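You operate a simulated robot arm through the tools that you are given. There is no shell and no other tool.

The job below is to be done with a simulated robot arm. You get a single attempt, and the scene is never put back.

TASK
Stopper the sink, fill it to about the line, stand both strainers from the rack in it.
Fine: tap closed. Set down upright: blue strainer, orange strainer.
Where things are to end (x, y in the base frame): blue strainer within 60 mm of [440, -30]; orange strainer within 60 mm of [440, -160].

The check looks at the end state, three seconds after you hand in, the way a careful person would. Anything else that was tipped, shoved, dropped, spilled or broken makes it a failure. A push-on lid holds only when it is set on centred and level and pressed home; a screw cap is set on level and turned clockwise until tight.

THE ROBOT
A 7-joint arm with a two-finger parallel gripper, fixed in place. Base frame: the origin is at the foot of the arm, x ahead of it, y to its left, z up; the work surface is at about z = 660. Readings come in mm, degrees, newtons and seconds.
With the tool pointing down near the work surface it reaches from about 100 to 660 mm from the base axis. Its first joint turns from -66.0 to 66.0 degrees. Payload 1.57 kg.
The tool frame sits at the grasp point between the pads (the TCP): z along the fingers, y along the line on which they close. The tips reach 30 mm beyond it. Largest opening 80 mm; finger width 17, thickness 12; the body of the gripper, 40 by 82 mm, starts 80 mm behind the TCP.
Orientation is that of the tool frame in the base frame, as [roll, pitch, yaw] about the fixed x, y, z axes, in that order (R = Rz(yaw) Ry(pitch) Rx(roll)). With the fingers straight down and closing along the base's y, the tool's x points along the base's -x, its y along +y and its z along -z.

THE INTERFACE
- The arm moves only by the tool send_rows. Its argument "commands" is a list that holds one entry, the list of rows, each a list of 7 numbers: the shift along the tool's x, y, z in units of 200 mm (1.0 is 200 mm), then the turn, a rotation vector about the tool's x, y, z in units of 120 degrees (1.0 is 120 degrees), then the closure, from 0 (fully open) to 1 (shut). In form: [[[x, y, z, ax, ay, az, hand], ...]]. A call has 1 to 20 rows; each row is the pose to reach, as a shift and turn from the pose commanded when the call began, along the tool's axes at that moment. A call with a number of a shift or a turn outside -1 to 1 is refused whole. A row lasts 0.2 s, in which the tool goes at most 50 mm and 8.6 degrees; a call with a longer step from one row to the next is refused whole, and so is a gripper value outside its range. A pose out of reach is approached as far as the arm can. The call stops where the force on the tool passes 40 N (or 10 N more than at its start, if that is more) or the arm is blocked; 0.2 s more then pass. Each finger travels about 72 mm/s and halts on what it meets, pressing with about 31 N; the grip force reading is that of the motor and also rises with nothing between the fingers. The clock runs only during rows and for 0.2 s after the last one: add rows that repeat a pose to give the fingers time. The reply holds the time, the measured pose of the TCP, the force on the tool along the base axes, the opening and the grip force, in the units named above and with some noise, with the torque about the TCP (base axes, N m) and any sound that the robot's microphone picked up.
- Cameras (640 x 400 px; columns grow to the right, rows downward): "scene" is fixed at [61.3, 445.6, 1408.6]; the picture's right is [-0.67, -0.74, 0.00], its down [-0.53, 0.47, -0.70] and it looks along [0.52, -0.47, -0.71] (base axes); focal length 280 px, centre (320, 200). "wrist" rides on the gripper at [72, -7, -122] in the tool frame; the picture's right is [0.09, 1.00, 0.00], its down [-0.84, 0.08, -0.54] and it looks along [-0.54, 0.05, 0.84] (tool axes); focal length 238 px, centre (320, 200). There is no depth. A picture from a camera that has moved, and an enlarged one, comes with that camera's place and axes in the base frame and with its lens.
- get_image(camera): a new picture of that camera. It takes no simulated time.
- zoom(camera, box): a new picture of the part [left, top, right, bottom] of that camera's present view, enlarged. It takes no simulated time.
- job_done(): hands the job in; it is judged then, once.

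Places have to be worked out from the pictures, the camera data and where the tool is seen. Open the gripper and draw the arm clear of the work before you hand the job in, unless the task says otherwise.

The tools are called after "Call:" as a command line: name --argument value ..., lists and objects as JSON in quotes. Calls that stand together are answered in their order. send_rows: Moves the arm, as the interface text tells. Its arguments: {"type":"object","properties":{"commands":{"type":"array"}},"required":["commands"]} The other tools are called the same way: get_image (camera) takes a picture; zoom (camera, box) takes an enlarged picture of a part of a camera's view; job_done () hands the job in.

At the start:

```text
clock: 0.0
eef_pos: [479.7, 50.0, 1140.0]
tcp_rot: [-180.0, 0.0, -179.8]
force: [-0.3, 0.6, 0.3]
torque: [-0.05, -0.04, 0.0]
width: 80.1
gripper_force: 0.1
```

scene: 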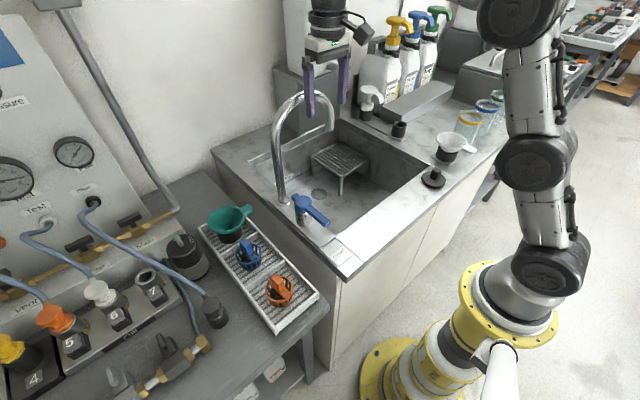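
wrist: 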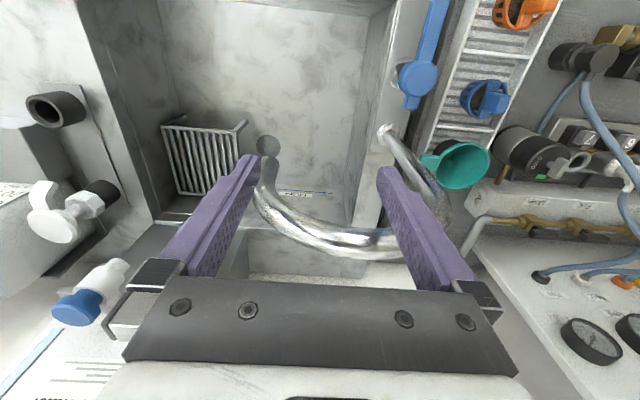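

I'll begin by looking closer at the sink, the rack and the tap before moving anything.

Call:
zoom --camera "scene" --box '[190, 80, 350, 180]'

Call:
zoom --camera "scene" --box '[190, 190, 350, 290]'

Call:
zoom --camera "scene" --box '[270, 130, 430, 230]'

Call:
zoom --camera "scene" --box '[360, 90, 520, 190]'

Call:
zoom --camera "wrist" --box '[360, 0, 560, 125]'

Call:
zoom --camera "wrist" --box '[140, 80, 380, 230]'

```text
4.00 times, centred on (270, 130) of scene
camera zoom: at [61.3, 445.6, 1408.6], right [-0.67, -0.74, 0.0], down [-0.53, 0.47, -0.7], along [0.52, -0.47, -0.71], focal length 1120 px, centre (520, 480)
```

zoom: 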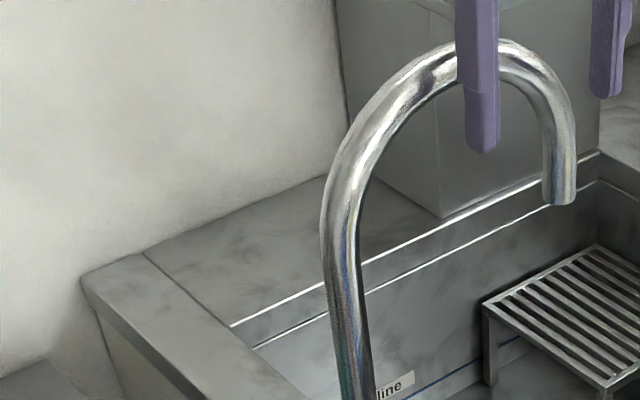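

```text
4.00 times, centred on (270, 240) of scene
camera zoom: at [61.3, 445.6, 1408.6], right [-0.67, -0.74, 0.0], down [-0.53, 0.47, -0.7], along [0.52, -0.47, -0.71], focal length 1120 px, centre (520, 40)
```

zoom: 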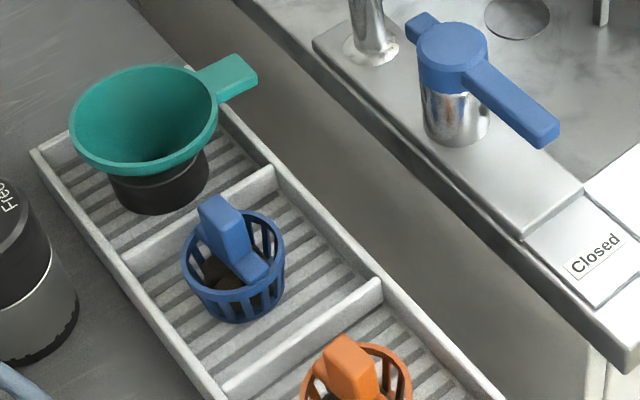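

```text
4.00 times, centred on (350, 180) of scene
camera zoom: at [61.3, 445.6, 1408.6], right [-0.67, -0.74, 0.0], down [-0.53, 0.47, -0.7], along [0.52, -0.47, -0.71], focal length 1120 px, centre (200, 280)
```

zoom: 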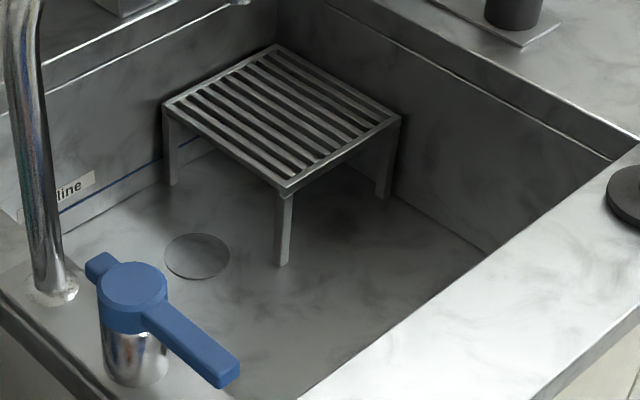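

```text
4.00 times, centred on (440, 140) of scene
camera zoom: at [61.3, 445.6, 1408.6], right [-0.67, -0.74, 0.0], down [-0.53, 0.47, -0.7], along [0.52, -0.47, -0.71], focal length 1120 px, centre (-160, 440)
```

zoom: 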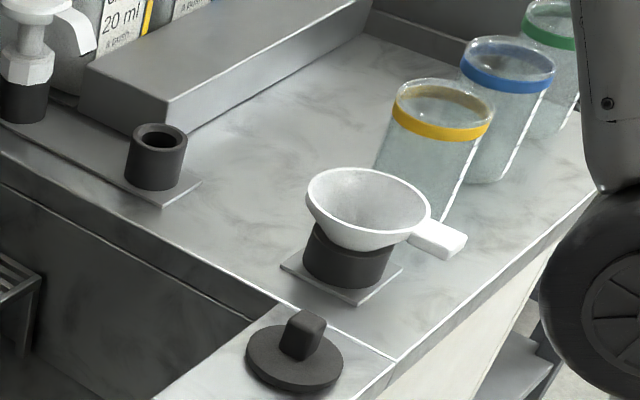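

```text
3.20 times, centred on (460, 62) of wrist
camera zoom: at [407.7, 44.8, 1261.9], right [-0.09, 1.0, 0.0], down [0.84, 0.08, 0.54], along [0.54, 0.05, -0.84], focal length 763 px, centre (-128, 640)
```

zoom: 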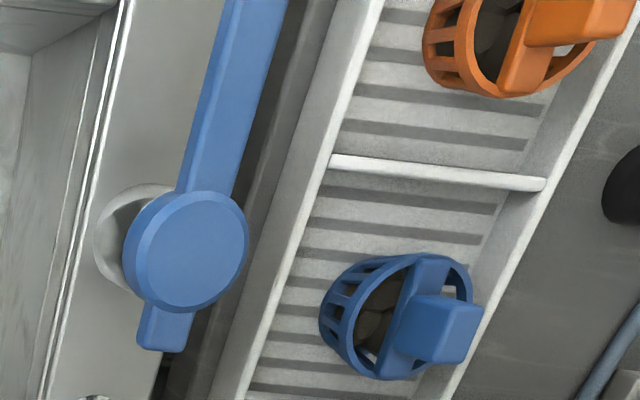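

```text
2.67 times, centred on (260, 155) of wrist
camera zoom: at [407.7, 44.8, 1261.9], right [-0.09, 1.0, 0.0], down [0.84, 0.08, 0.54], along [0.54, 0.05, -0.84], focal length 636 px, centre (480, 320)
```

zoom: 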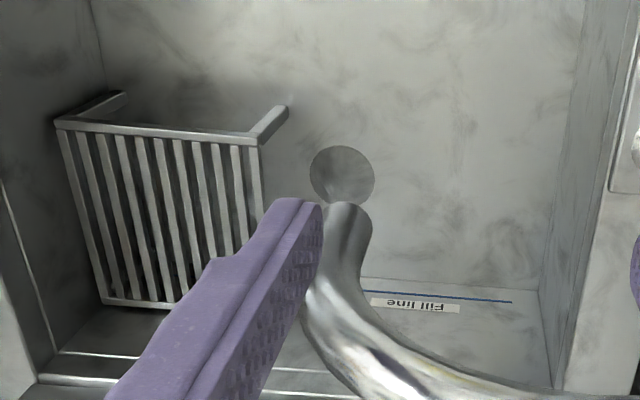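

The sink floor appears to be near z 660 and the counter near 860–870. I'll zoom further on the tap labels, the stopper, the strainers and the fill line.

Call:
zoom --camera "scene" --box '[280, 180, 376, 240]'

Call:
zoom --camera "scene" --box '[400, 140, 480, 190]'

Call:
zoom --camera "scene" --box '[220, 230, 316, 310]'

Call:
zoom --camera "scene" --box '[270, 145, 366, 205]'

Call:
zoom --camera "wrist" --box '[240, 150, 400, 270]'

Call:
zoom --camera "wrist" --box '[0, 60, 200, 185]'

```text
6.67 times, centred on (328, 210) of scene
camera zoom: at [61.3, 445.6, 1408.6], right [-0.67, -0.74, 0.0], down [-0.53, 0.47, -0.7], along [0.52, -0.47, -0.71], focal length 1867 px, centre (267, 133)
```

zoom: 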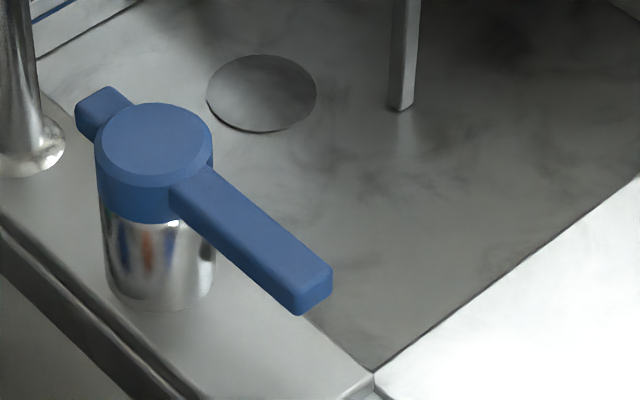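

```text
8.00 times, centred on (440, 165) of scene
camera zoom: at [61.3, 445.6, 1408.6], right [-0.67, -0.74, 0.0], down [-0.53, 0.47, -0.7], along [0.52, -0.47, -0.71], focal length 2240 px, centre (-640, 480)
```

zoom: 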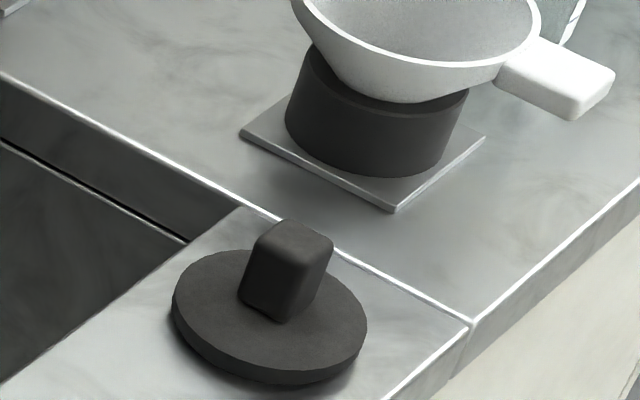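

```text
5.00 times, centred on (268, 270) of scene
camera zoom: at [61.3, 445.6, 1408.6], right [-0.67, -0.74, 0.0], down [-0.53, 0.47, -0.7], along [0.52, -0.47, -0.71], focal length 1400 px, centre (580, -150)
```

zoom: 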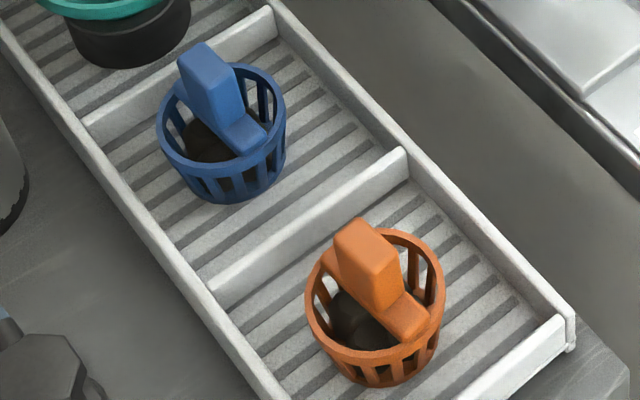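

```text
6.67 times, centred on (318, 175) of scene
camera zoom: at [61.3, 445.6, 1408.6], right [-0.67, -0.74, 0.0], down [-0.53, 0.47, -0.7], along [0.52, -0.47, -0.71], focal length 1867 px, centre (333, 367)
```

zoom: 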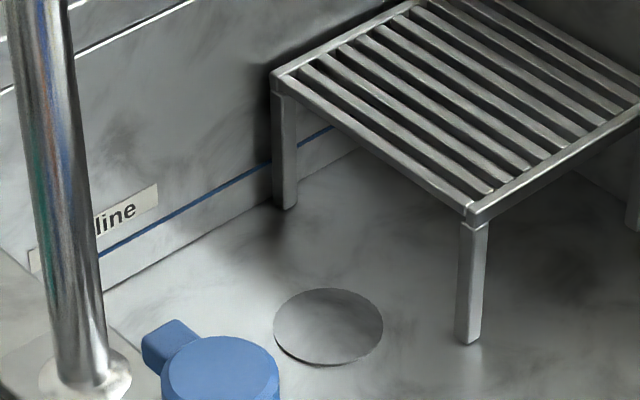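

```text
3.33 times, centred on (320, 210) of wrist
camera zoom: at [407.7, 44.8, 1261.9], right [-0.09, 1.0, 0.0], down [0.84, 0.08, 0.54], along [0.54, 0.05, -0.84], focal length 794 px, centre (320, 167)
```

zoom: 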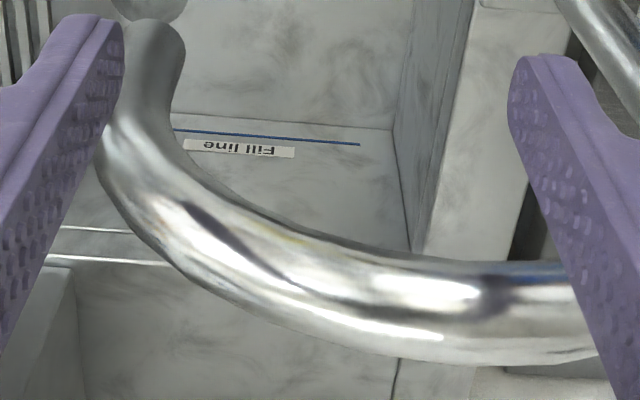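

```text
3.20 times, centred on (100, 122) of wrist
camera zoom: at [407.7, 44.8, 1261.9], right [-0.09, 1.0, 0.0], down [0.84, 0.08, 0.54], along [0.54, 0.05, -0.84], focal length 763 px, centre (1024, 448)
```

zoom: 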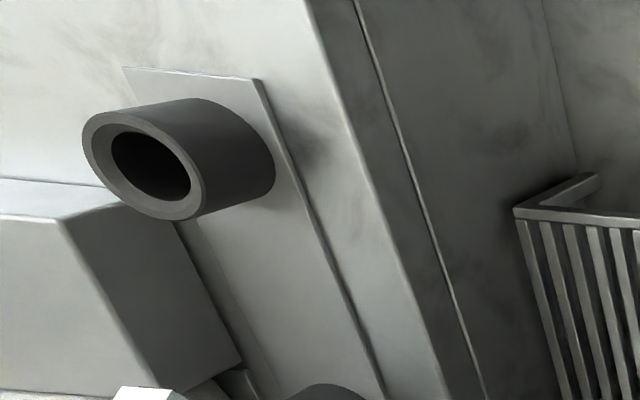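

The stopper (black disc with a knob) sits on the front ledge near (302, -228), the lever pivot is near (429, 167, 933), and the drain is near (637, -70). I'll move back from the gooseneck and toward the stopper for a closer view.

Call:
send_rows --commands '[[[0.15, -0.05, 0, 0, 0, 0, 0], [0.3, -0.2, 0, 0, 0, 0, 0], [0.42, -0.38, 0, 0, 0, 0, 0], [0.55, -0.56, 0, 0, 0, 0, 0], [0.68, -0.72, 0, 0, 0, 0, 0], [0.78, -0.87, 0, 0, 0, 0, 0], [0.85, -1.0, 0, 0, 0, 0, 0], [0.85, -1.0, 0, 0, 0, 0, 0]]]'

Call:
get_image --camera "wrist"

Call:
get_image --camera "scene"

```text
clock: 1.8
eef_pos: [308.2, -148.5, 1139.5]
tcp_rot: [-179.9, 0.0, -179.9]
force: [-0.2, 0.0, -0.3]
torque: [0.0, -0.04, -0.02]
width: 79.9
gripper_force: 0.0
```

```text
taken
camera wrist: at [236.4, -155.3, 1261.0], right [-0.09, 1.0, 0.0], down [0.84, 0.08, 0.54], along [0.54, 0.05, -0.84], focal length 238 px, centre (320, 200)
```

wrist: 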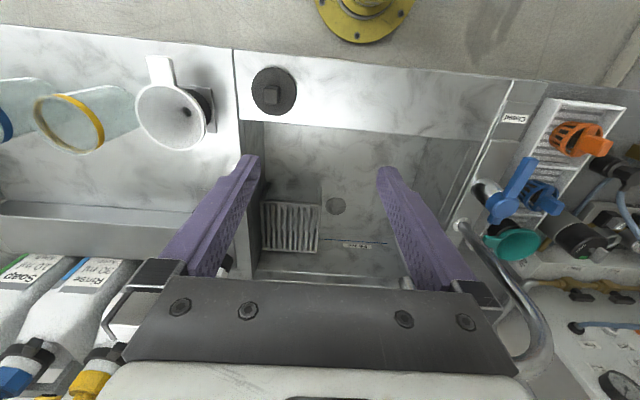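

```text
taken
```

scene: 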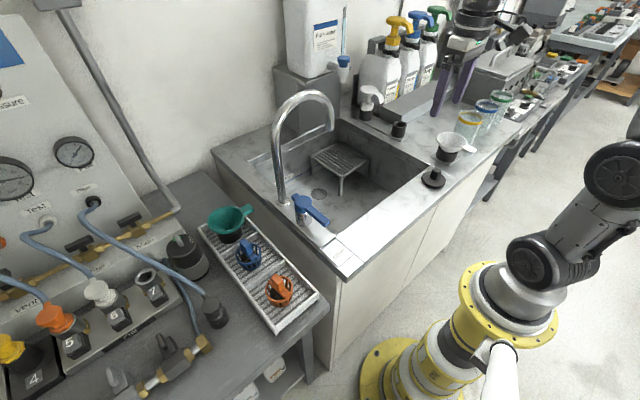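

From this view the stopper is at about (274, 91) in the wrist picture. I'll zoom on the stopper, the drain, the fill line and the tap.

Call:
zoom --camera "wrist" --box '[234, 62, 314, 112]'

Call:
zoom --camera "wrist" --box '[240, 170, 400, 290]'

Call:
zoom --camera "wrist" --box '[440, 80, 640, 270]'

Call:
zoom --camera "scene" --box '[260, 80, 356, 140]'

Call:
zoom --camera "scene" --box '[415, 160, 455, 190]'

```text
8.00 times, centred on (274, 87) of wrist
camera zoom: at [236.4, -155.3, 1261.0], right [-0.09, 1.0, 0.0], down [0.84, 0.08, 0.54], along [0.54, 0.05, -0.84], focal length 1907 px, centre (688, 1104)
```

zoom: 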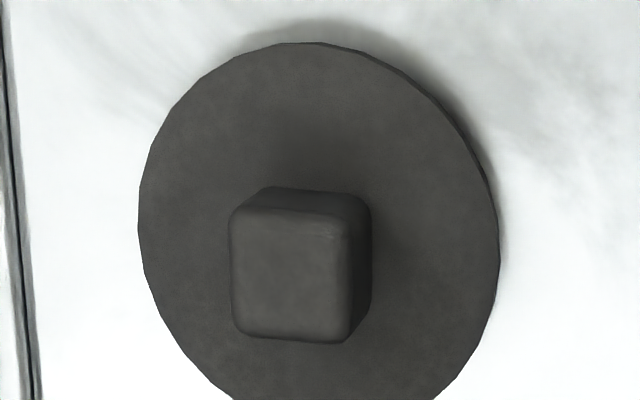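

```text
3.33 times, centred on (320, 230) of wrist
camera zoom: at [236.4, -155.3, 1261.0], right [-0.09, 1.0, 0.0], down [0.84, 0.08, 0.54], along [0.54, 0.05, -0.84], focal length 794 px, centre (320, 100)
```

zoom: 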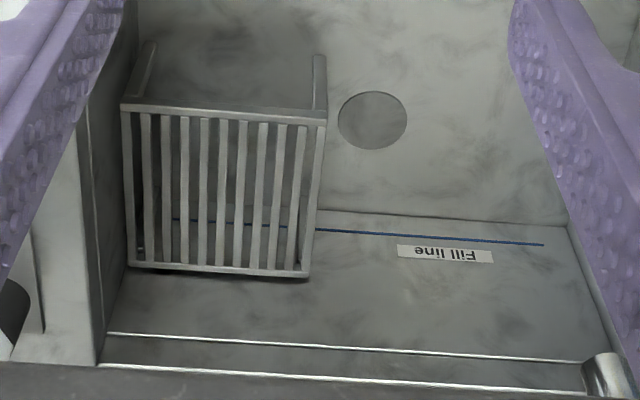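

```text
2.11 times, centred on (540, 175) of wrist
camera zoom: at [236.4, -155.3, 1261.0], right [-0.09, 1.0, 0.0], down [0.84, 0.08, 0.54], along [0.54, 0.05, -0.84], focal length 502 px, centre (-143, 253)
```

zoom: 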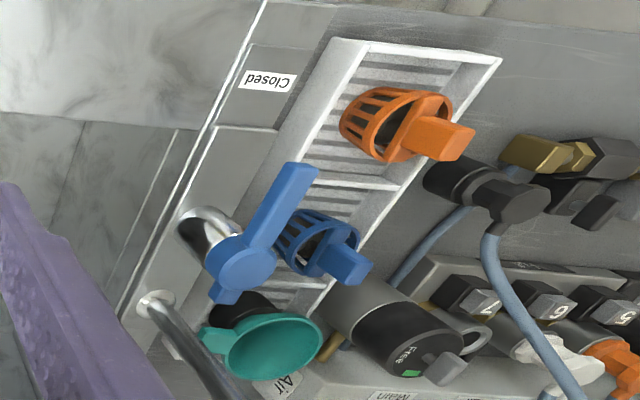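

```text
6.67 times, centred on (308, 110) of scene
camera zoom: at [61.3, 445.6, 1408.6], right [-0.67, -0.74, 0.0], down [-0.53, 0.47, -0.7], along [0.52, -0.47, -0.71], focal length 1867 px, centre (400, 800)
```

zoom: 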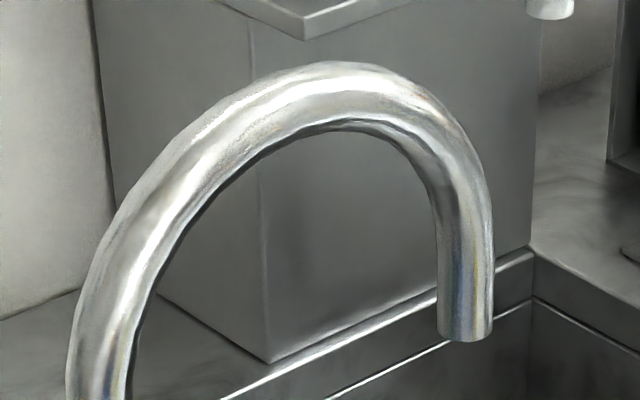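

```text
13.33 times, centred on (435, 175) of scene
camera zoom: at [61.3, 445.6, 1408.6], right [-0.67, -0.74, 0.0], down [-0.53, 0.47, -0.7], along [0.52, -0.47, -0.71], focal length 3733 px, centre (-1213, 533)
```

zoom: 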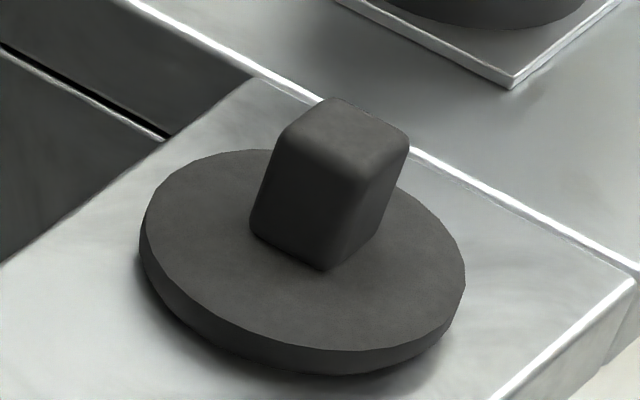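

The knob on the stopper is roughly square with the base axes, with its top near (299, -219, 904). The drain works out to (638, -72, 660) and the fill line to about z 695. I'm moving down above the knob with the gripper partly closed.

Call:
send_rows --commands '[[[0.02, -0.15, 0.15, 0, 0, 0, 0.2], [0.04, -0.3, 0.33, 0, 0, 0, 0.3], [0.0435, -0.3525, 0.55, 0, 0, 0, 0.3], [0.0435, -0.3525, 0.75, 0, 0, 0, 0.3], [0.0435, -0.3525, 0.9, 0, 0, 0, 0.3], [0.0435, -0.3525, 0.9, 0, 0, 0, 0.3]]]'

Call:
get_image --camera "wrist"

Call:
zoom --camera "scene" --box '[390, 110, 486, 200]'

```text
clock: 3.2
eef_pos: [301.3, -219.3, 959.0]
tcp_rot: [180.0, 0.1, 180.0]
force: [0.5, 0.3, 0.4]
torque: [0.02, -0.02, 0.01]
width: 56.0
gripper_force: 0.2
```

```text
taken
camera wrist: at [228.9, -225.6, 1081.3], right [-0.09, 1.0, 0.0], down [0.84, 0.08, 0.54], along [0.54, 0.05, -0.84], focal length 238 px, centre (320, 200)
```

wrist: 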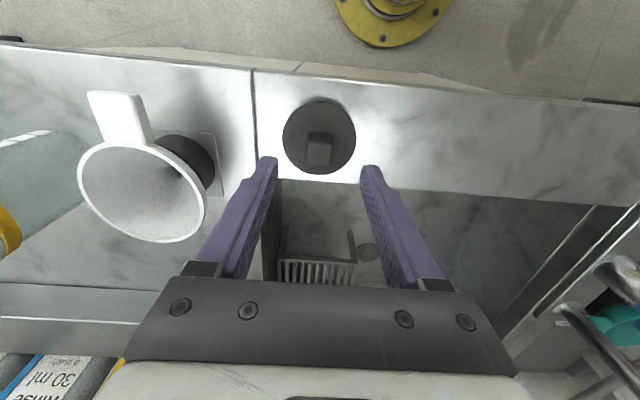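

```text
4.44 times, centred on (438, 155) of scene
camera zoom: at [61.3, 445.6, 1408.6], right [-0.67, -0.74, 0.0], down [-0.53, 0.47, -0.7], along [0.52, -0.47, -0.71], focal length 1244 px, centre (-204, 400)
```

zoom: 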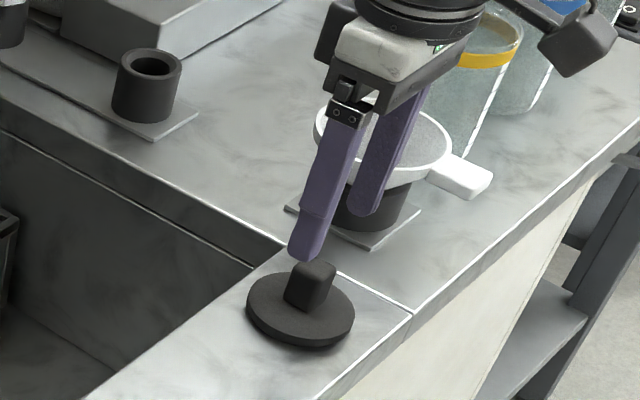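

I'll zoom on the knob to refine where it lies relative to the fingertips.

Call:
zoom --camera "wrist" --box '[256, 90, 384, 190]'

Call:
zoom --camera "scene" --box '[415, 130, 479, 190]'

```text
4.00 times, centred on (320, 140) of wrist
camera zoom: at [228.9, -225.6, 1081.3], right [-0.09, 1.0, 0.0], down [0.84, 0.08, 0.54], along [0.54, 0.05, -0.84], focal length 953 px, centre (320, 440)
```

zoom: 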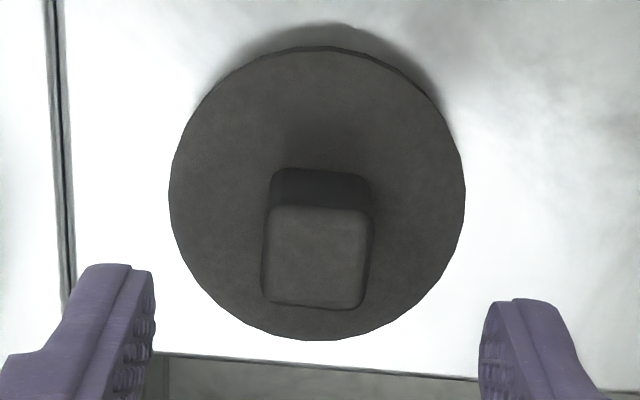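

```text
6.67 times, centred on (447, 160) of scene
camera zoom: at [61.3, 445.6, 1408.6], right [-0.67, -0.74, 0.0], down [-0.53, 0.47, -0.7], along [0.52, -0.47, -0.71], focal length 1867 px, centre (-527, 467)
```

zoom: 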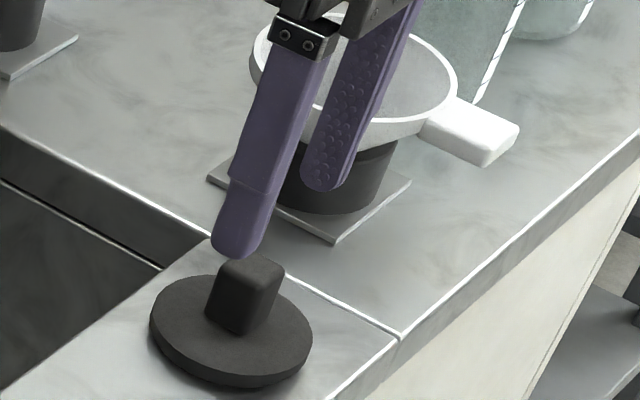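

The knob is centred between the fingers (about (299.5, -219.6), top at 904, disc top about 866). I'll descend so the tips are just above the disc and close.

Call:
send_rows --commands '[[[0.008, 0, 0.1, 0, 0, 0, 0.3], [0.008, 0, 0.2, 0, 0, 0, 0.3], [0.008, 0, 0.27, 0, 0, 0, 0.3], [0.008, 0, 0.295, 0, 0, 0, 0.3], [0.008, 0, 0.295, 0, 0, 0, 0.6], [0.008, 0, 0.295, 0, 0, 0, 0.9], [0.008, 0, 0.295, 0, 0, 0, 0.9], [0.008, 0, 0.295, 0, 0, 0, 0.9]]]'

Call:
zoom --camera "wrist" --box '[240, 90, 400, 190]'

Call:
zoom --camera "scene" --box '[405, 130, 469, 190]'

```text
clock: 5.0
eef_pos: [300.3, -220.5, 902.5]
tcp_rot: [-179.8, 0.3, -179.9]
force: [3.5, 11.7, 34.1]
torque: [0.55, -0.04, -0.02]
width: 24.1
gripper_force: 9.7
```

```text
4.00 times, centred on (320, 140) of wrist
camera zoom: at [228.2, -226.3, 1024.0], right [-0.09, 1.0, 0.0], down [0.83, 0.08, 0.55], along [0.54, 0.05, -0.84], focal length 953 px, centre (320, 440)
```

zoom: 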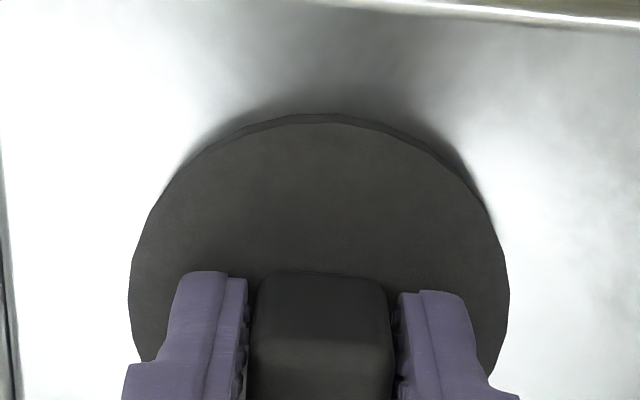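

```text
6.67 times, centred on (437, 160) of scene
camera zoom: at [61.0, 446.1, 1408.4], right [-0.67, -0.74, 0.0], down [-0.53, 0.47, -0.71], along [0.53, -0.47, -0.71], focal length 1867 px, centre (-460, 467)
```

zoom: 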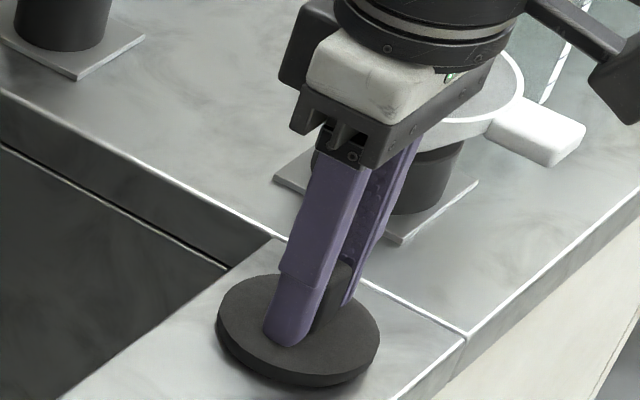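

The tips touched the disc at TCP z 902.5 (so the disc top is about 872) and the motion stopped before the grip finished. I'll raise about 4 mm to relieve the push and close fully.

Call:
send_rows --commands '[[[0, 0, -0.022, 0, 0, 0, 0.6], [0, 0, -0.022, 0, 0, 0, 1.0], [0, 0, -0.022, 0, 0, 0, 1.0], [0, 0, -0.022, 0, 0, 0, 1.0], [0, 0, -0.022, 0, 0, 0, 1.0]]]'

```text
clock: 6.2
eef_pos: [299.1, -220.2, 905.4]
tcp_rot: [-179.9, -0.2, -179.9]
force: [0.6, 0.5, 0.0]
torque: [0.01, -0.02, 0.0]
width: 21.1
gripper_force: 31.4
```

The knob is gripped (21 mm, 31 N). Lifting it 100 mm and checking.

Call:
send_rows --commands '[[[0, 0, -0.05, 0, 0, 0, 1.0], [0, 0, -0.2, 0, 0, 0, 1.0], [0, 0, -0.4, 0, 0, 0, 1.0], [0, 0, -0.6, 0, 0, 0, 1.0], [0, 0, -0.75, 0, 0, 0, 1.0], [0, 0, -0.75, 0, 0, 0, 1.0]]]'

Call:
get_image --camera "wrist"

Call:
get_image --camera "scene"

```text
clock: 7.6
eef_pos: [300.4, -218.5, 1055.5]
tcp_rot: [180.0, 0.1, 180.0]
force: [0.4, -0.4, -1.5]
torque: [0.0, 0.01, -0.03]
width: 21.1
gripper_force: 31.2
```

```text
taken
camera wrist: at [227.9, -225.0, 1177.4], right [-0.09, 1.0, 0.0], down [0.84, 0.08, 0.54], along [0.54, 0.05, -0.84], focal length 238 px, centre (320, 200)
```

wrist: 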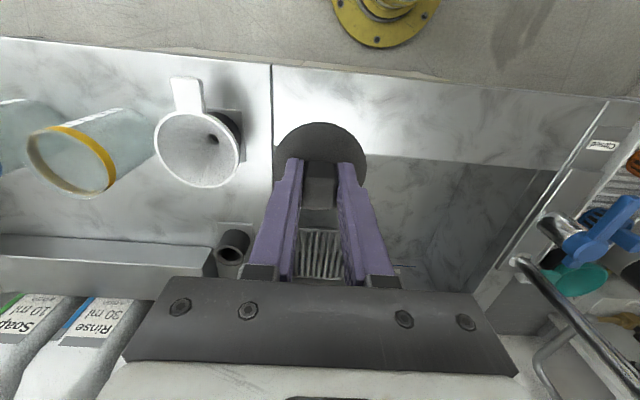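

```text
taken
```

scene: 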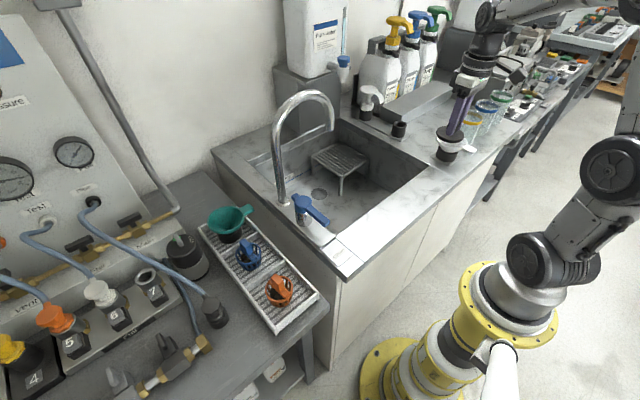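

The stopper is hanging level in the grip. I'll carry it to about (450, -118, 995), keeping well clear of the spout at (517, -1).

Call:
send_rows --commands '[[[-0.1, 0.06, 0.04, 0, 0, 0, 1.0], [-0.25, 0.16, 0.1, 0, 0, 0, 1.0], [-0.4, 0.27, 0.16, 0, 0, 0, 1.0], [-0.55, 0.37, 0.22, 0, 0, 0, 1.0], [-0.68, 0.45, 0.27, 0, 0, 0, 1.0], [-0.75, 0.5, 0.3, 0, 0, 0, 1.0], [-0.75, 0.5, 0.3, 0, 0, 0, 1.0]]]'

Call:
get_image --camera "scene"

Call:
get_image --camera "wrist"

```text
clock: 9.2
eef_pos: [450.6, -118.8, 995.8]
tcp_rot: [-180.0, 0.0, -180.0]
force: [-0.1, 0.0, -1.0]
torque: [0.01, 0.0, -0.02]
width: 21.0
gripper_force: 30.6
```

```text
taken
```

scene: 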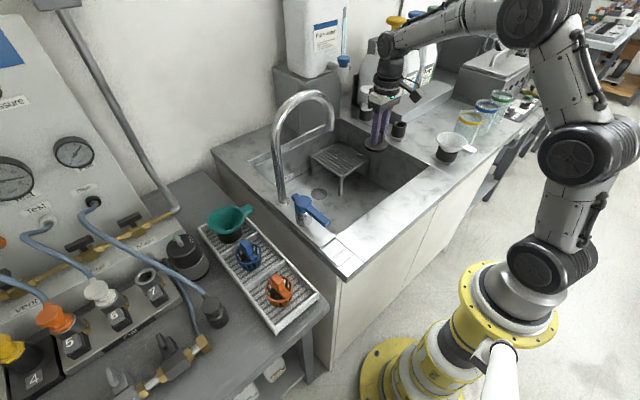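

```text
taken
camera wrist: at [377.9, -125.1, 1116.9], right [-0.09, 1.0, 0.0], down [0.84, 0.08, 0.54], along [0.54, 0.05, -0.84], focal length 238 px, centre (320, 200)
```

wrist: 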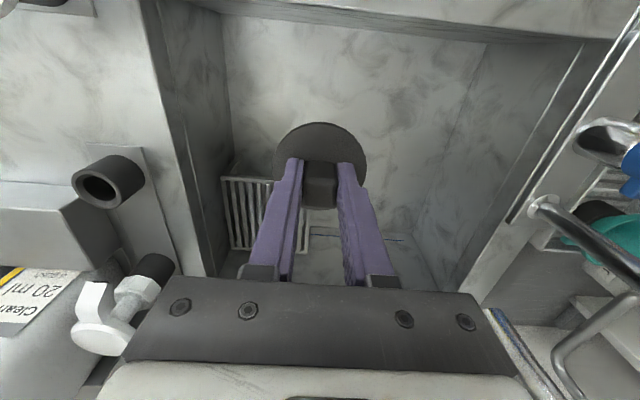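

Clear so far; the forearm stays on the -y side and high. Now I'll go on to above the drain at (638, -72, 955).

Call:
send_rows --commands '[[[-0.15, 0.0, 0.03, 0, 0, 0, 1.0], [-0.35, 0.0, 0.08, 0, 0, 0, 1.0], [-0.55, 0.02, 0.12, 0, 0, 0, 1.0], [-0.72, 0.08, 0.16, 0, 0, 0, 1.0], [-0.86, 0.16, 0.2, 0, 0, 0, 1.0], [-0.937, 0.235, 0.2, 0, 0, 0, 1.0], [-0.937, 0.235, 0.2, 0, 0, 0, 1.0]]]'

Call:
get_image --camera "scene"

Call:
get_image --camera "wrist"

```text
clock: 10.8
eef_pos: [636.4, -73.0, 952.1]
tcp_rot: [180.0, 0.0, 180.0]
force: [-0.2, 0.6, 0.0]
torque: [-0.01, -0.01, 0.03]
width: 20.8
gripper_force: 30.9
```

```text
taken
```

scene: 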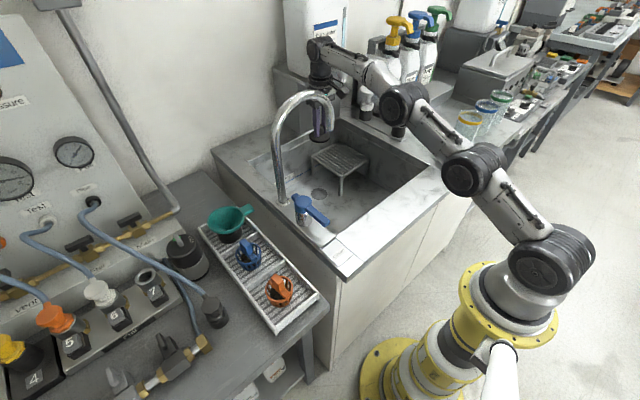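

```text
taken
camera wrist: at [564.6, -79.1, 1074.4], right [-0.09, 1.0, 0.0], down [0.84, 0.08, 0.54], along [0.54, 0.05, -0.84], focal length 238 px, centre (320, 200)
```

wrist: 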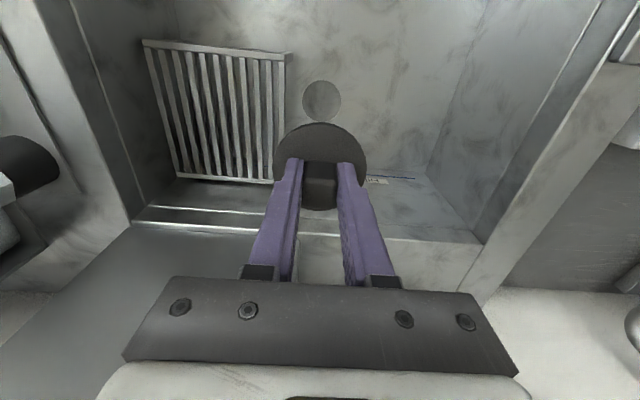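

I'll measure the drain precisely from here before descending.

Call:
zoom --camera "wrist" --box '[272, 70, 368, 130]'

Call:
zoom --camera "scene" --box '[270, 80, 366, 210]'

```text
6.67 times, centred on (320, 100) of wrist
camera zoom: at [564.6, -79.1, 1074.4], right [-0.09, 1.0, 0.0], down [0.84, 0.08, 0.54], along [0.54, 0.05, -0.84], focal length 1589 px, centre (320, 867)
```

zoom: 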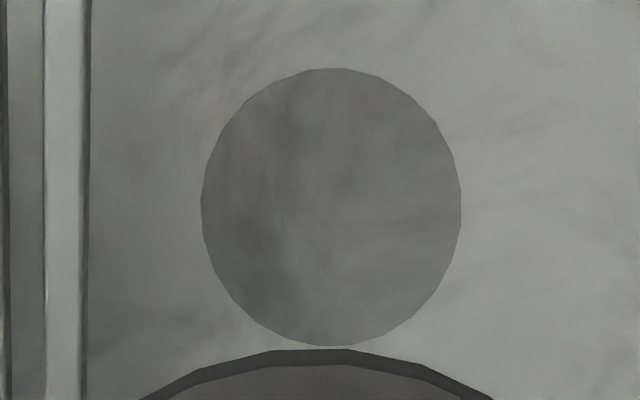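

```text
3.08 times, centred on (318, 145) of scene
camera zoom: at [61.3, 445.6, 1408.6], right [-0.67, -0.74, 0.0], down [-0.53, 0.47, -0.7], along [0.52, -0.47, -0.71], focal length 862 px, centre (326, 369)
```

zoom: 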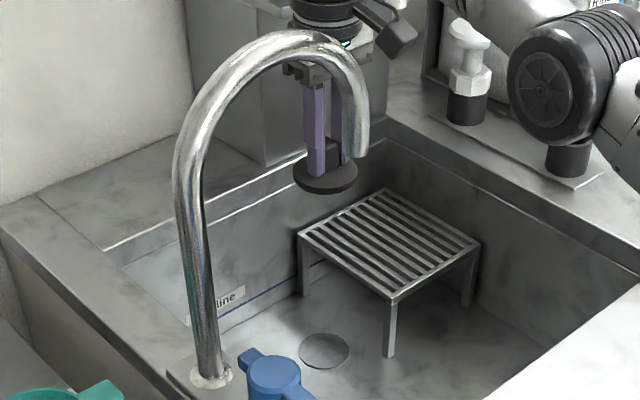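

The drain centre comes out at (637.9, -69.8), diameter about 64 mm. I'll zoom on the held disc to get its offset from the TCP.

Call:
zoom --camera "wrist" --box '[256, 115, 384, 215]'

```text
4.00 times, centred on (320, 165) of wrist
camera zoom: at [564.6, -79.1, 1074.4], right [-0.09, 1.0, 0.0], down [0.84, 0.08, 0.54], along [0.54, 0.05, -0.84], focal length 953 px, centre (320, 340)
```

zoom: 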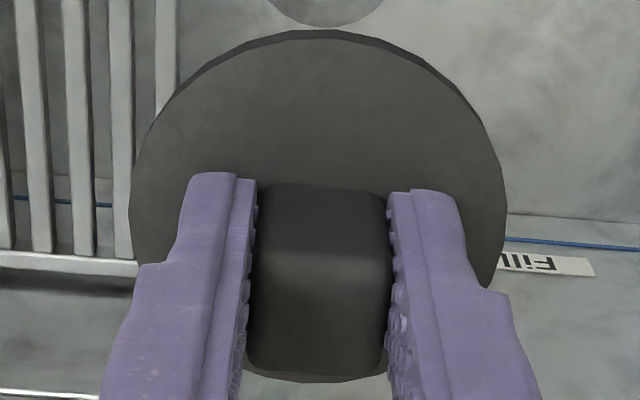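

The held disc centre is at (635.8, -73.0) and the drain at (637.9, -69.8), so I'll correct +2 in x and +3 in y while descending 150 mm.

Call:
send_rows --commands '[[[-0.0105, 0.016, 0.1, 0, 0, 0, 1.0], [-0.0105, 0.016, 0.3, 0, 0, 0, 1.0], [-0.0105, 0.016, 0.5, 0, 0, 0, 1.0], [-0.0105, 0.016, 0.65, 0, 0, 0, 1.0], [-0.0105, 0.016, 0.75, 0, 0, 0, 1.0], [-0.0105, 0.016, 0.75, 0, 0, 0, 1.0]]]'

Call:
zoom --camera "wrist" --box '[240, 100, 400, 225]'

Call:
zoom --camera "scene" --box '[270, 80, 398, 210]'

```text
clock: 12.2
eef_pos: [638.6, -68.0, 805.2]
tcp_rot: [180.0, 0.0, 180.0]
force: [0.3, -0.2, -0.5]
torque: [0.03, -0.02, -0.02]
width: 21.1
gripper_force: 31.2
```

```text
3.20 times, centred on (320, 162) of wrist
camera zoom: at [567.7, -74.5, 927.6], right [-0.09, 1.0, 0.0], down [0.84, 0.08, 0.54], along [0.54, 0.05, -0.84], focal length 763 px, centre (320, 320)
```

zoom: 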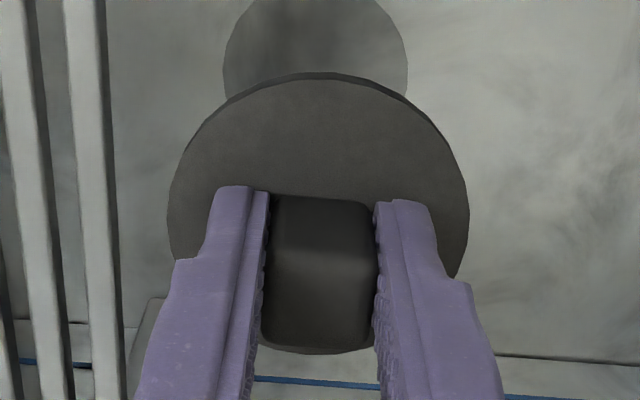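

```text
3.08 times, centred on (334, 145) of scene
camera zoom: at [61.3, 445.6, 1408.6], right [-0.67, -0.74, 0.0], down [-0.53, 0.47, -0.7], along [0.52, -0.47, -0.71], focal length 862 px, centre (277, 369)
```

zoom: 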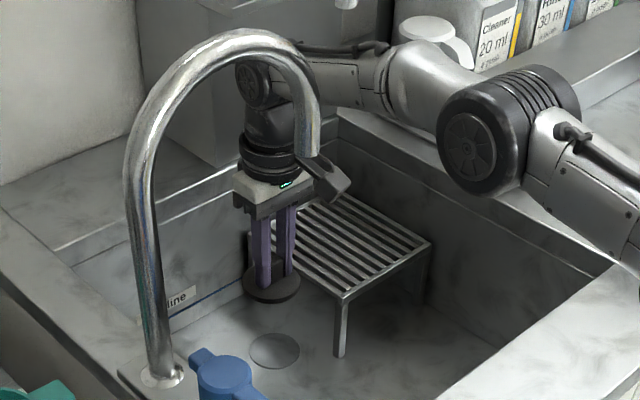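

The stopper is 145 mm above the floor and aligned. Before going lower, I'll check the elbow's clearance to the right-hand counter.

Call:
get_image --camera "scene"

Call:
zoom --camera "scene" --box '[340, 60, 500, 200]'

Call:
get_image --camera "wrist"

```text
taken
```

scene: 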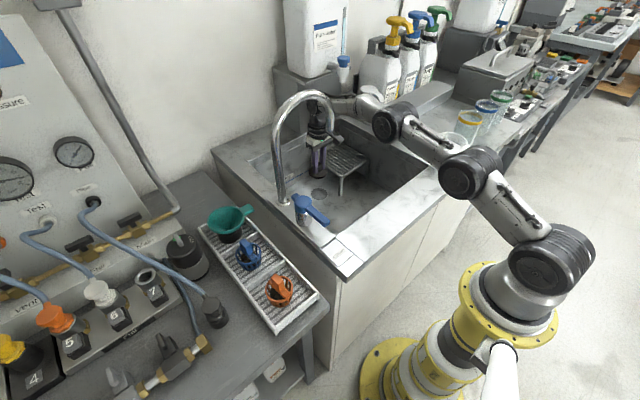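

```text
2.86 times, centred on (420, 130) of scene
camera zoom: at [61.3, 445.6, 1408.6], right [-0.67, -0.74, 0.0], down [-0.53, 0.47, -0.7], along [0.52, -0.47, -0.71], focal length 800 px, centre (34, 400)
```

zoom: 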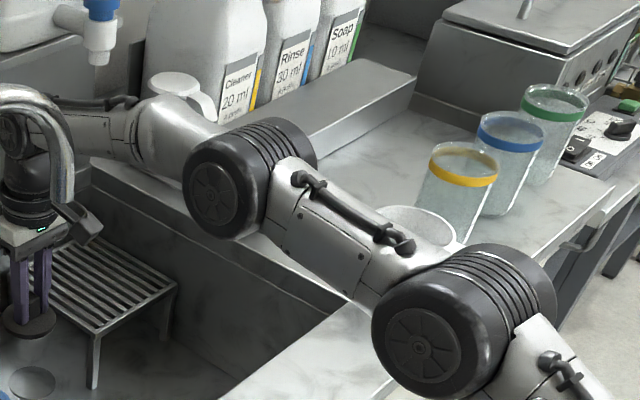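

```text
taken
camera wrist: at [567.7, -74.5, 927.6], right [-0.09, 1.0, 0.0], down [0.84, 0.08, 0.54], along [0.54, 0.05, -0.84], focal length 238 px, centre (320, 200)
```

wrist: 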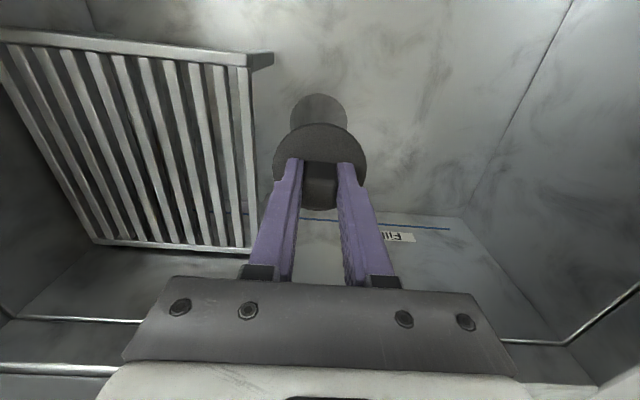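

The disc is aligned with the drain to about 1 mm, and the elbow is high above the ledge. I'll descend the last 100 mm gently until contact.

Call:
send_rows --commands '[[[0, -0.005, 0.15, 0, 0, 0, 1.0], [0, -0.005, 0.3, 0, 0, 0, 1.0], [0, -0.005, 0.42, 0, 0, 0, 1.0], [0, -0.005, 0.465, 0, 0, 0, 1.0], [0, -0.005, 0.485, 0, 0, 0, 1.0], [0, -0.005, 0.495, 0, 0, 0, 1.0], [0, -0.005, 0.505, 0, 0, 0, 1.0], [0, -0.005, 0.51, 0, 0, 0, 1.0], [0, -0.005, 0.515, 0, 0, 0, 1.0]]]'

Call:
get_image --camera "wrist"

Call:
zoom --camera "scene" --box '[270, 80, 398, 210]'

```text
clock: 14.2
eef_pos: [638.5, -70.9, 703.9]
tcp_rot: [-179.9, 0.0, 180.0]
force: [-1.8, 1.3, 4.1]
torque: [0.03, 0.25, -0.04]
width: 20.9
gripper_force: 30.9
```

```text
taken
camera wrist: at [567.3, -76.7, 824.8], right [-0.09, 1.0, 0.0], down [0.84, 0.08, 0.54], along [0.54, 0.05, -0.84], focal length 238 px, centre (320, 200)
```

wrist: 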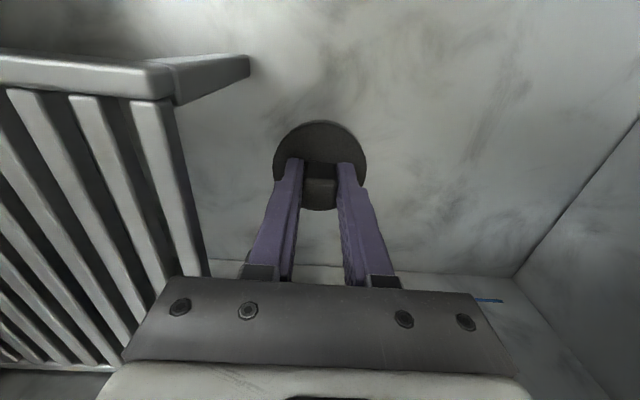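

```text
3.08 times, centred on (334, 145) of scene
camera zoom: at [61.1, 445.7, 1408.6], right [-0.67, -0.74, 0.0], down [-0.53, 0.47, -0.7], along [0.53, -0.47, -0.71], focal length 862 px, centre (277, 369)
```

zoom: 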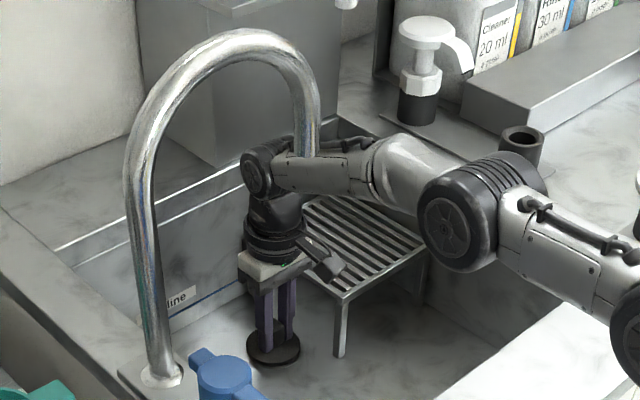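

The disc has just touched the floor (4 N). I'll press slightly to seat it, relax, and open the fingers part way.

Call:
send_rows --commands '[[[0, 0, 0.005, 0, 0, 0, 1.0], [0, 0, 0.01, 0, 0, 0, 1.0], [0, 0, 0.01, 0, 0, 0, 1.0], [0, 0, 0.0, 0, 0, 0, 1.0], [0, 0, 0.0, 0, 0, 0, 0.8], [0, 0, 0.0, 0, 0, 0, 0.6], [0, 0, 0.0, 0, 0, 0, 0.5], [0, 0, 0.0, 0, 0, 0, 0.5]]]'

Call:
zoom --camera "wrist" --box '[240, 100, 400, 225]'

```text
clock: 16.0
eef_pos: [638.6, -69.5, 702.4]
tcp_rot: [179.9, 0.0, -180.0]
force: [2.0, 1.1, 8.0]
torque: [-0.01, 0.0, -0.03]
width: 35.6
gripper_force: 0.0
```

```text
3.20 times, centred on (320, 162) of wrist
camera zoom: at [567.3, -75.6, 824.5], right [-0.09, 1.0, 0.0], down [0.84, 0.08, 0.54], along [0.54, 0.05, -0.84], focal length 763 px, centre (320, 320)
```

zoom: 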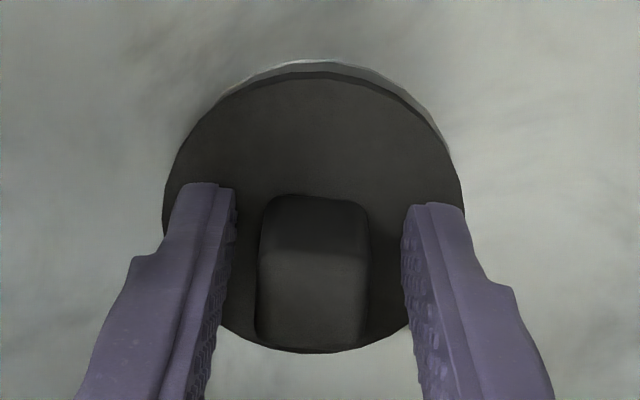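

Released. I'll lift straight up 100 mm and look at how the stopper sits on the drain.

Call:
send_rows --commands '[[[0, 0, -0.02, 0, 0, 0, 0.5], [0, 0, -0.1, 0, 0, 0, 0.5], [0, 0, -0.3, 0, 0, 0, 0.5], [0, 0, -0.5, 0, 0, 0, 0.5], [0, 0, -0.5, 0, 0, 0, 0.5]]]'

Call:
zoom --camera "wrist" --box '[256, 80, 384, 180]'

Call:
zoom --camera "scene" --box '[294, 165, 358, 215]'

```text
clock: 17.2
eef_pos: [637.5, -68.0, 802.8]
tcp_rot: [180.0, -0.1, 180.0]
force: [0.0, 0.1, 0.9]
torque: [0.04, -0.02, -0.01]
width: 40.3
gripper_force: 0.0
```

```text
4.00 times, centred on (320, 130) of wrist
camera zoom: at [566.1, -74.7, 924.4], right [-0.09, 1.0, 0.0], down [0.84, 0.08, 0.54], along [0.54, 0.05, -0.84], focal length 953 px, centre (320, 480)
```

zoom: 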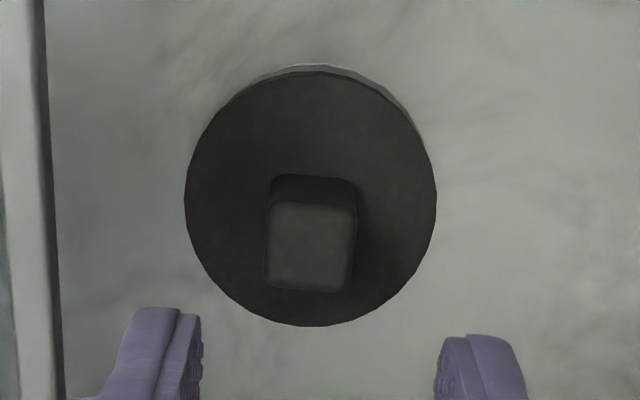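

```text
8.00 times, centred on (326, 190) of scene
camera zoom: at [61.3, 445.6, 1408.6], right [-0.67, -0.74, 0.0], down [-0.53, 0.47, -0.7], along [0.52, -0.47, -0.71], focal length 2240 px, centre (272, 280)
```

zoom: 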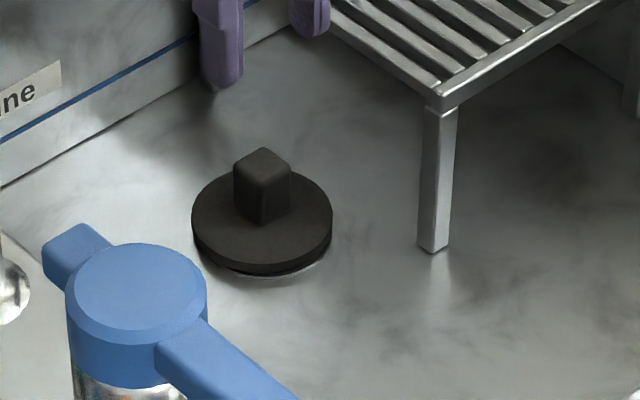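

The stopper sits flat and nearly centred, but a thin bright crescent shows on its near side. I'll zoom on it to judge whether that is drain peeking out.

Call:
zoom --camera "wrist" --box '[288, 88, 352, 128]'

Call:
zoom --camera "scene" --box '[308, 180, 340, 205]'

```text
10.00 times, centred on (320, 108) of wrist
camera zoom: at [566.1, -74.7, 924.4], right [-0.09, 1.0, 0.0], down [0.84, 0.08, 0.54], along [0.54, 0.05, -0.84], focal length 2384 px, centre (320, 1120)
```

zoom: 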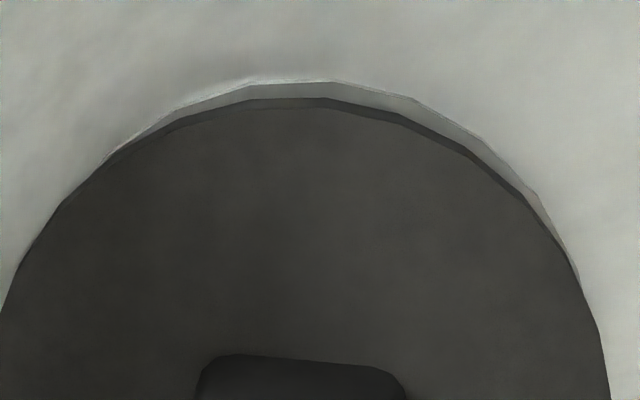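

```text
16.00 times, centred on (324, 192) of scene
camera zoom: at [61.3, 445.6, 1408.6], right [-0.67, -0.74, 0.0], down [-0.53, 0.47, -0.7], along [0.52, -0.47, -0.71], focal length 4480 px, centre (256, 320)
```

zoom: 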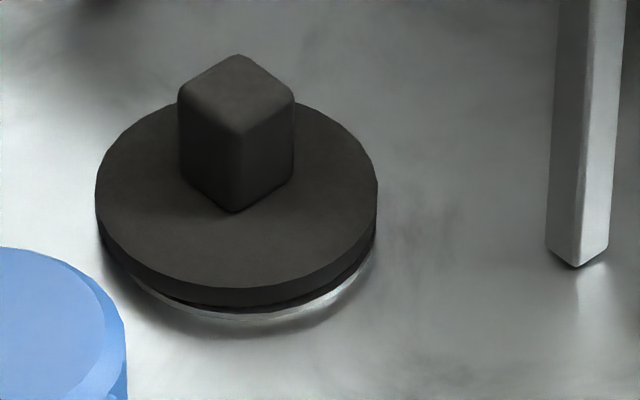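

Fitting the crescent against the disc outline (with parallax) gives the drain centre about 2.3 mm nearer in x and 1 mm more in y than the stopper. I'll re-grip the knob, lift it slightly, shift it by that amount and set it down again.

Call:
send_rows --commands '[[[0, 0, 0.15, 0, 0, 0, 0.5], [0, 0, 0.33, 0, 0, 0, 0.5], [0, 0, 0.45, 0, 0, 0, 0.5], [0, 0, 0.488, 0, 0, 0, 0.5], [0, 0, 0.488, 0, 0, 0, 0.75], [0, 0, 0.488, 0, 0, 0, 1.0], [0, 0, 0.488, 0, 0, 0, 1.0], [0, 0, 0.488, 0, 0, 0, 1.0]]]'

```text
clock: 19.0
eef_pos: [640.9, -69.4, 705.2]
tcp_rot: [180.0, 0.0, -180.0]
force: [0.3, -0.1, 0.5]
torque: [0.02, -0.03, -0.04]
width: 21.2
gripper_force: 30.6
```

Gripped again at 21 mm. Now lift 4 mm, shift -2.2 in x and +1 in y, lower and press lightly.

Call:
send_rows --commands '[[[0, 0, -0.02, 0, 0, 0, 1.0], [0.011, 0.005, -0.02, 0, 0, 0, 1.0], [0.011, 0.005, -0.02, 0, 0, 0, 1.0], [0.011, 0.005, -0.005, 0, 0, 0, 1.0], [0.011, 0.005, 0.005, 0, 0, 0, 1.0], [0.011, 0.005, 0.012, 0, 0, 0, 1.0], [0.011, 0.005, 0.016, 0, 0, 0, 1.0], [0.011, 0.005, 0.016, 0, 0, 0, 1.0]]]'

```text
clock: 20.8
eef_pos: [636.8, -67.8, 705.4]
tcp_rot: [180.0, 0.0, 180.0]
force: [-19.3, -1.4, 33.7]
torque: [0.03, 0.58, -0.02]
width: 20.9
gripper_force: 31.4
```

It is seated at the same height as before; my extra 3 mm just built up force. I'll relax back to the seat height, then open and lift to look.

Call:
send_rows --commands '[[[0, 0, -0.008, 0, 0, 0, 1.0], [0, 0, -0.014, 0, 0, 0, 1.0], [0, 0, -0.014, 0, 0, 0, 1.0]]]'

```text
clock: 21.6
eef_pos: [637.5, -68.3, 704.9]
tcp_rot: [-180.0, 0.3, -179.9]
force: [1.2, -1.7, 14.0]
torque: [0.0, -0.12, -0.05]
width: 21.1
gripper_force: 31.1
```

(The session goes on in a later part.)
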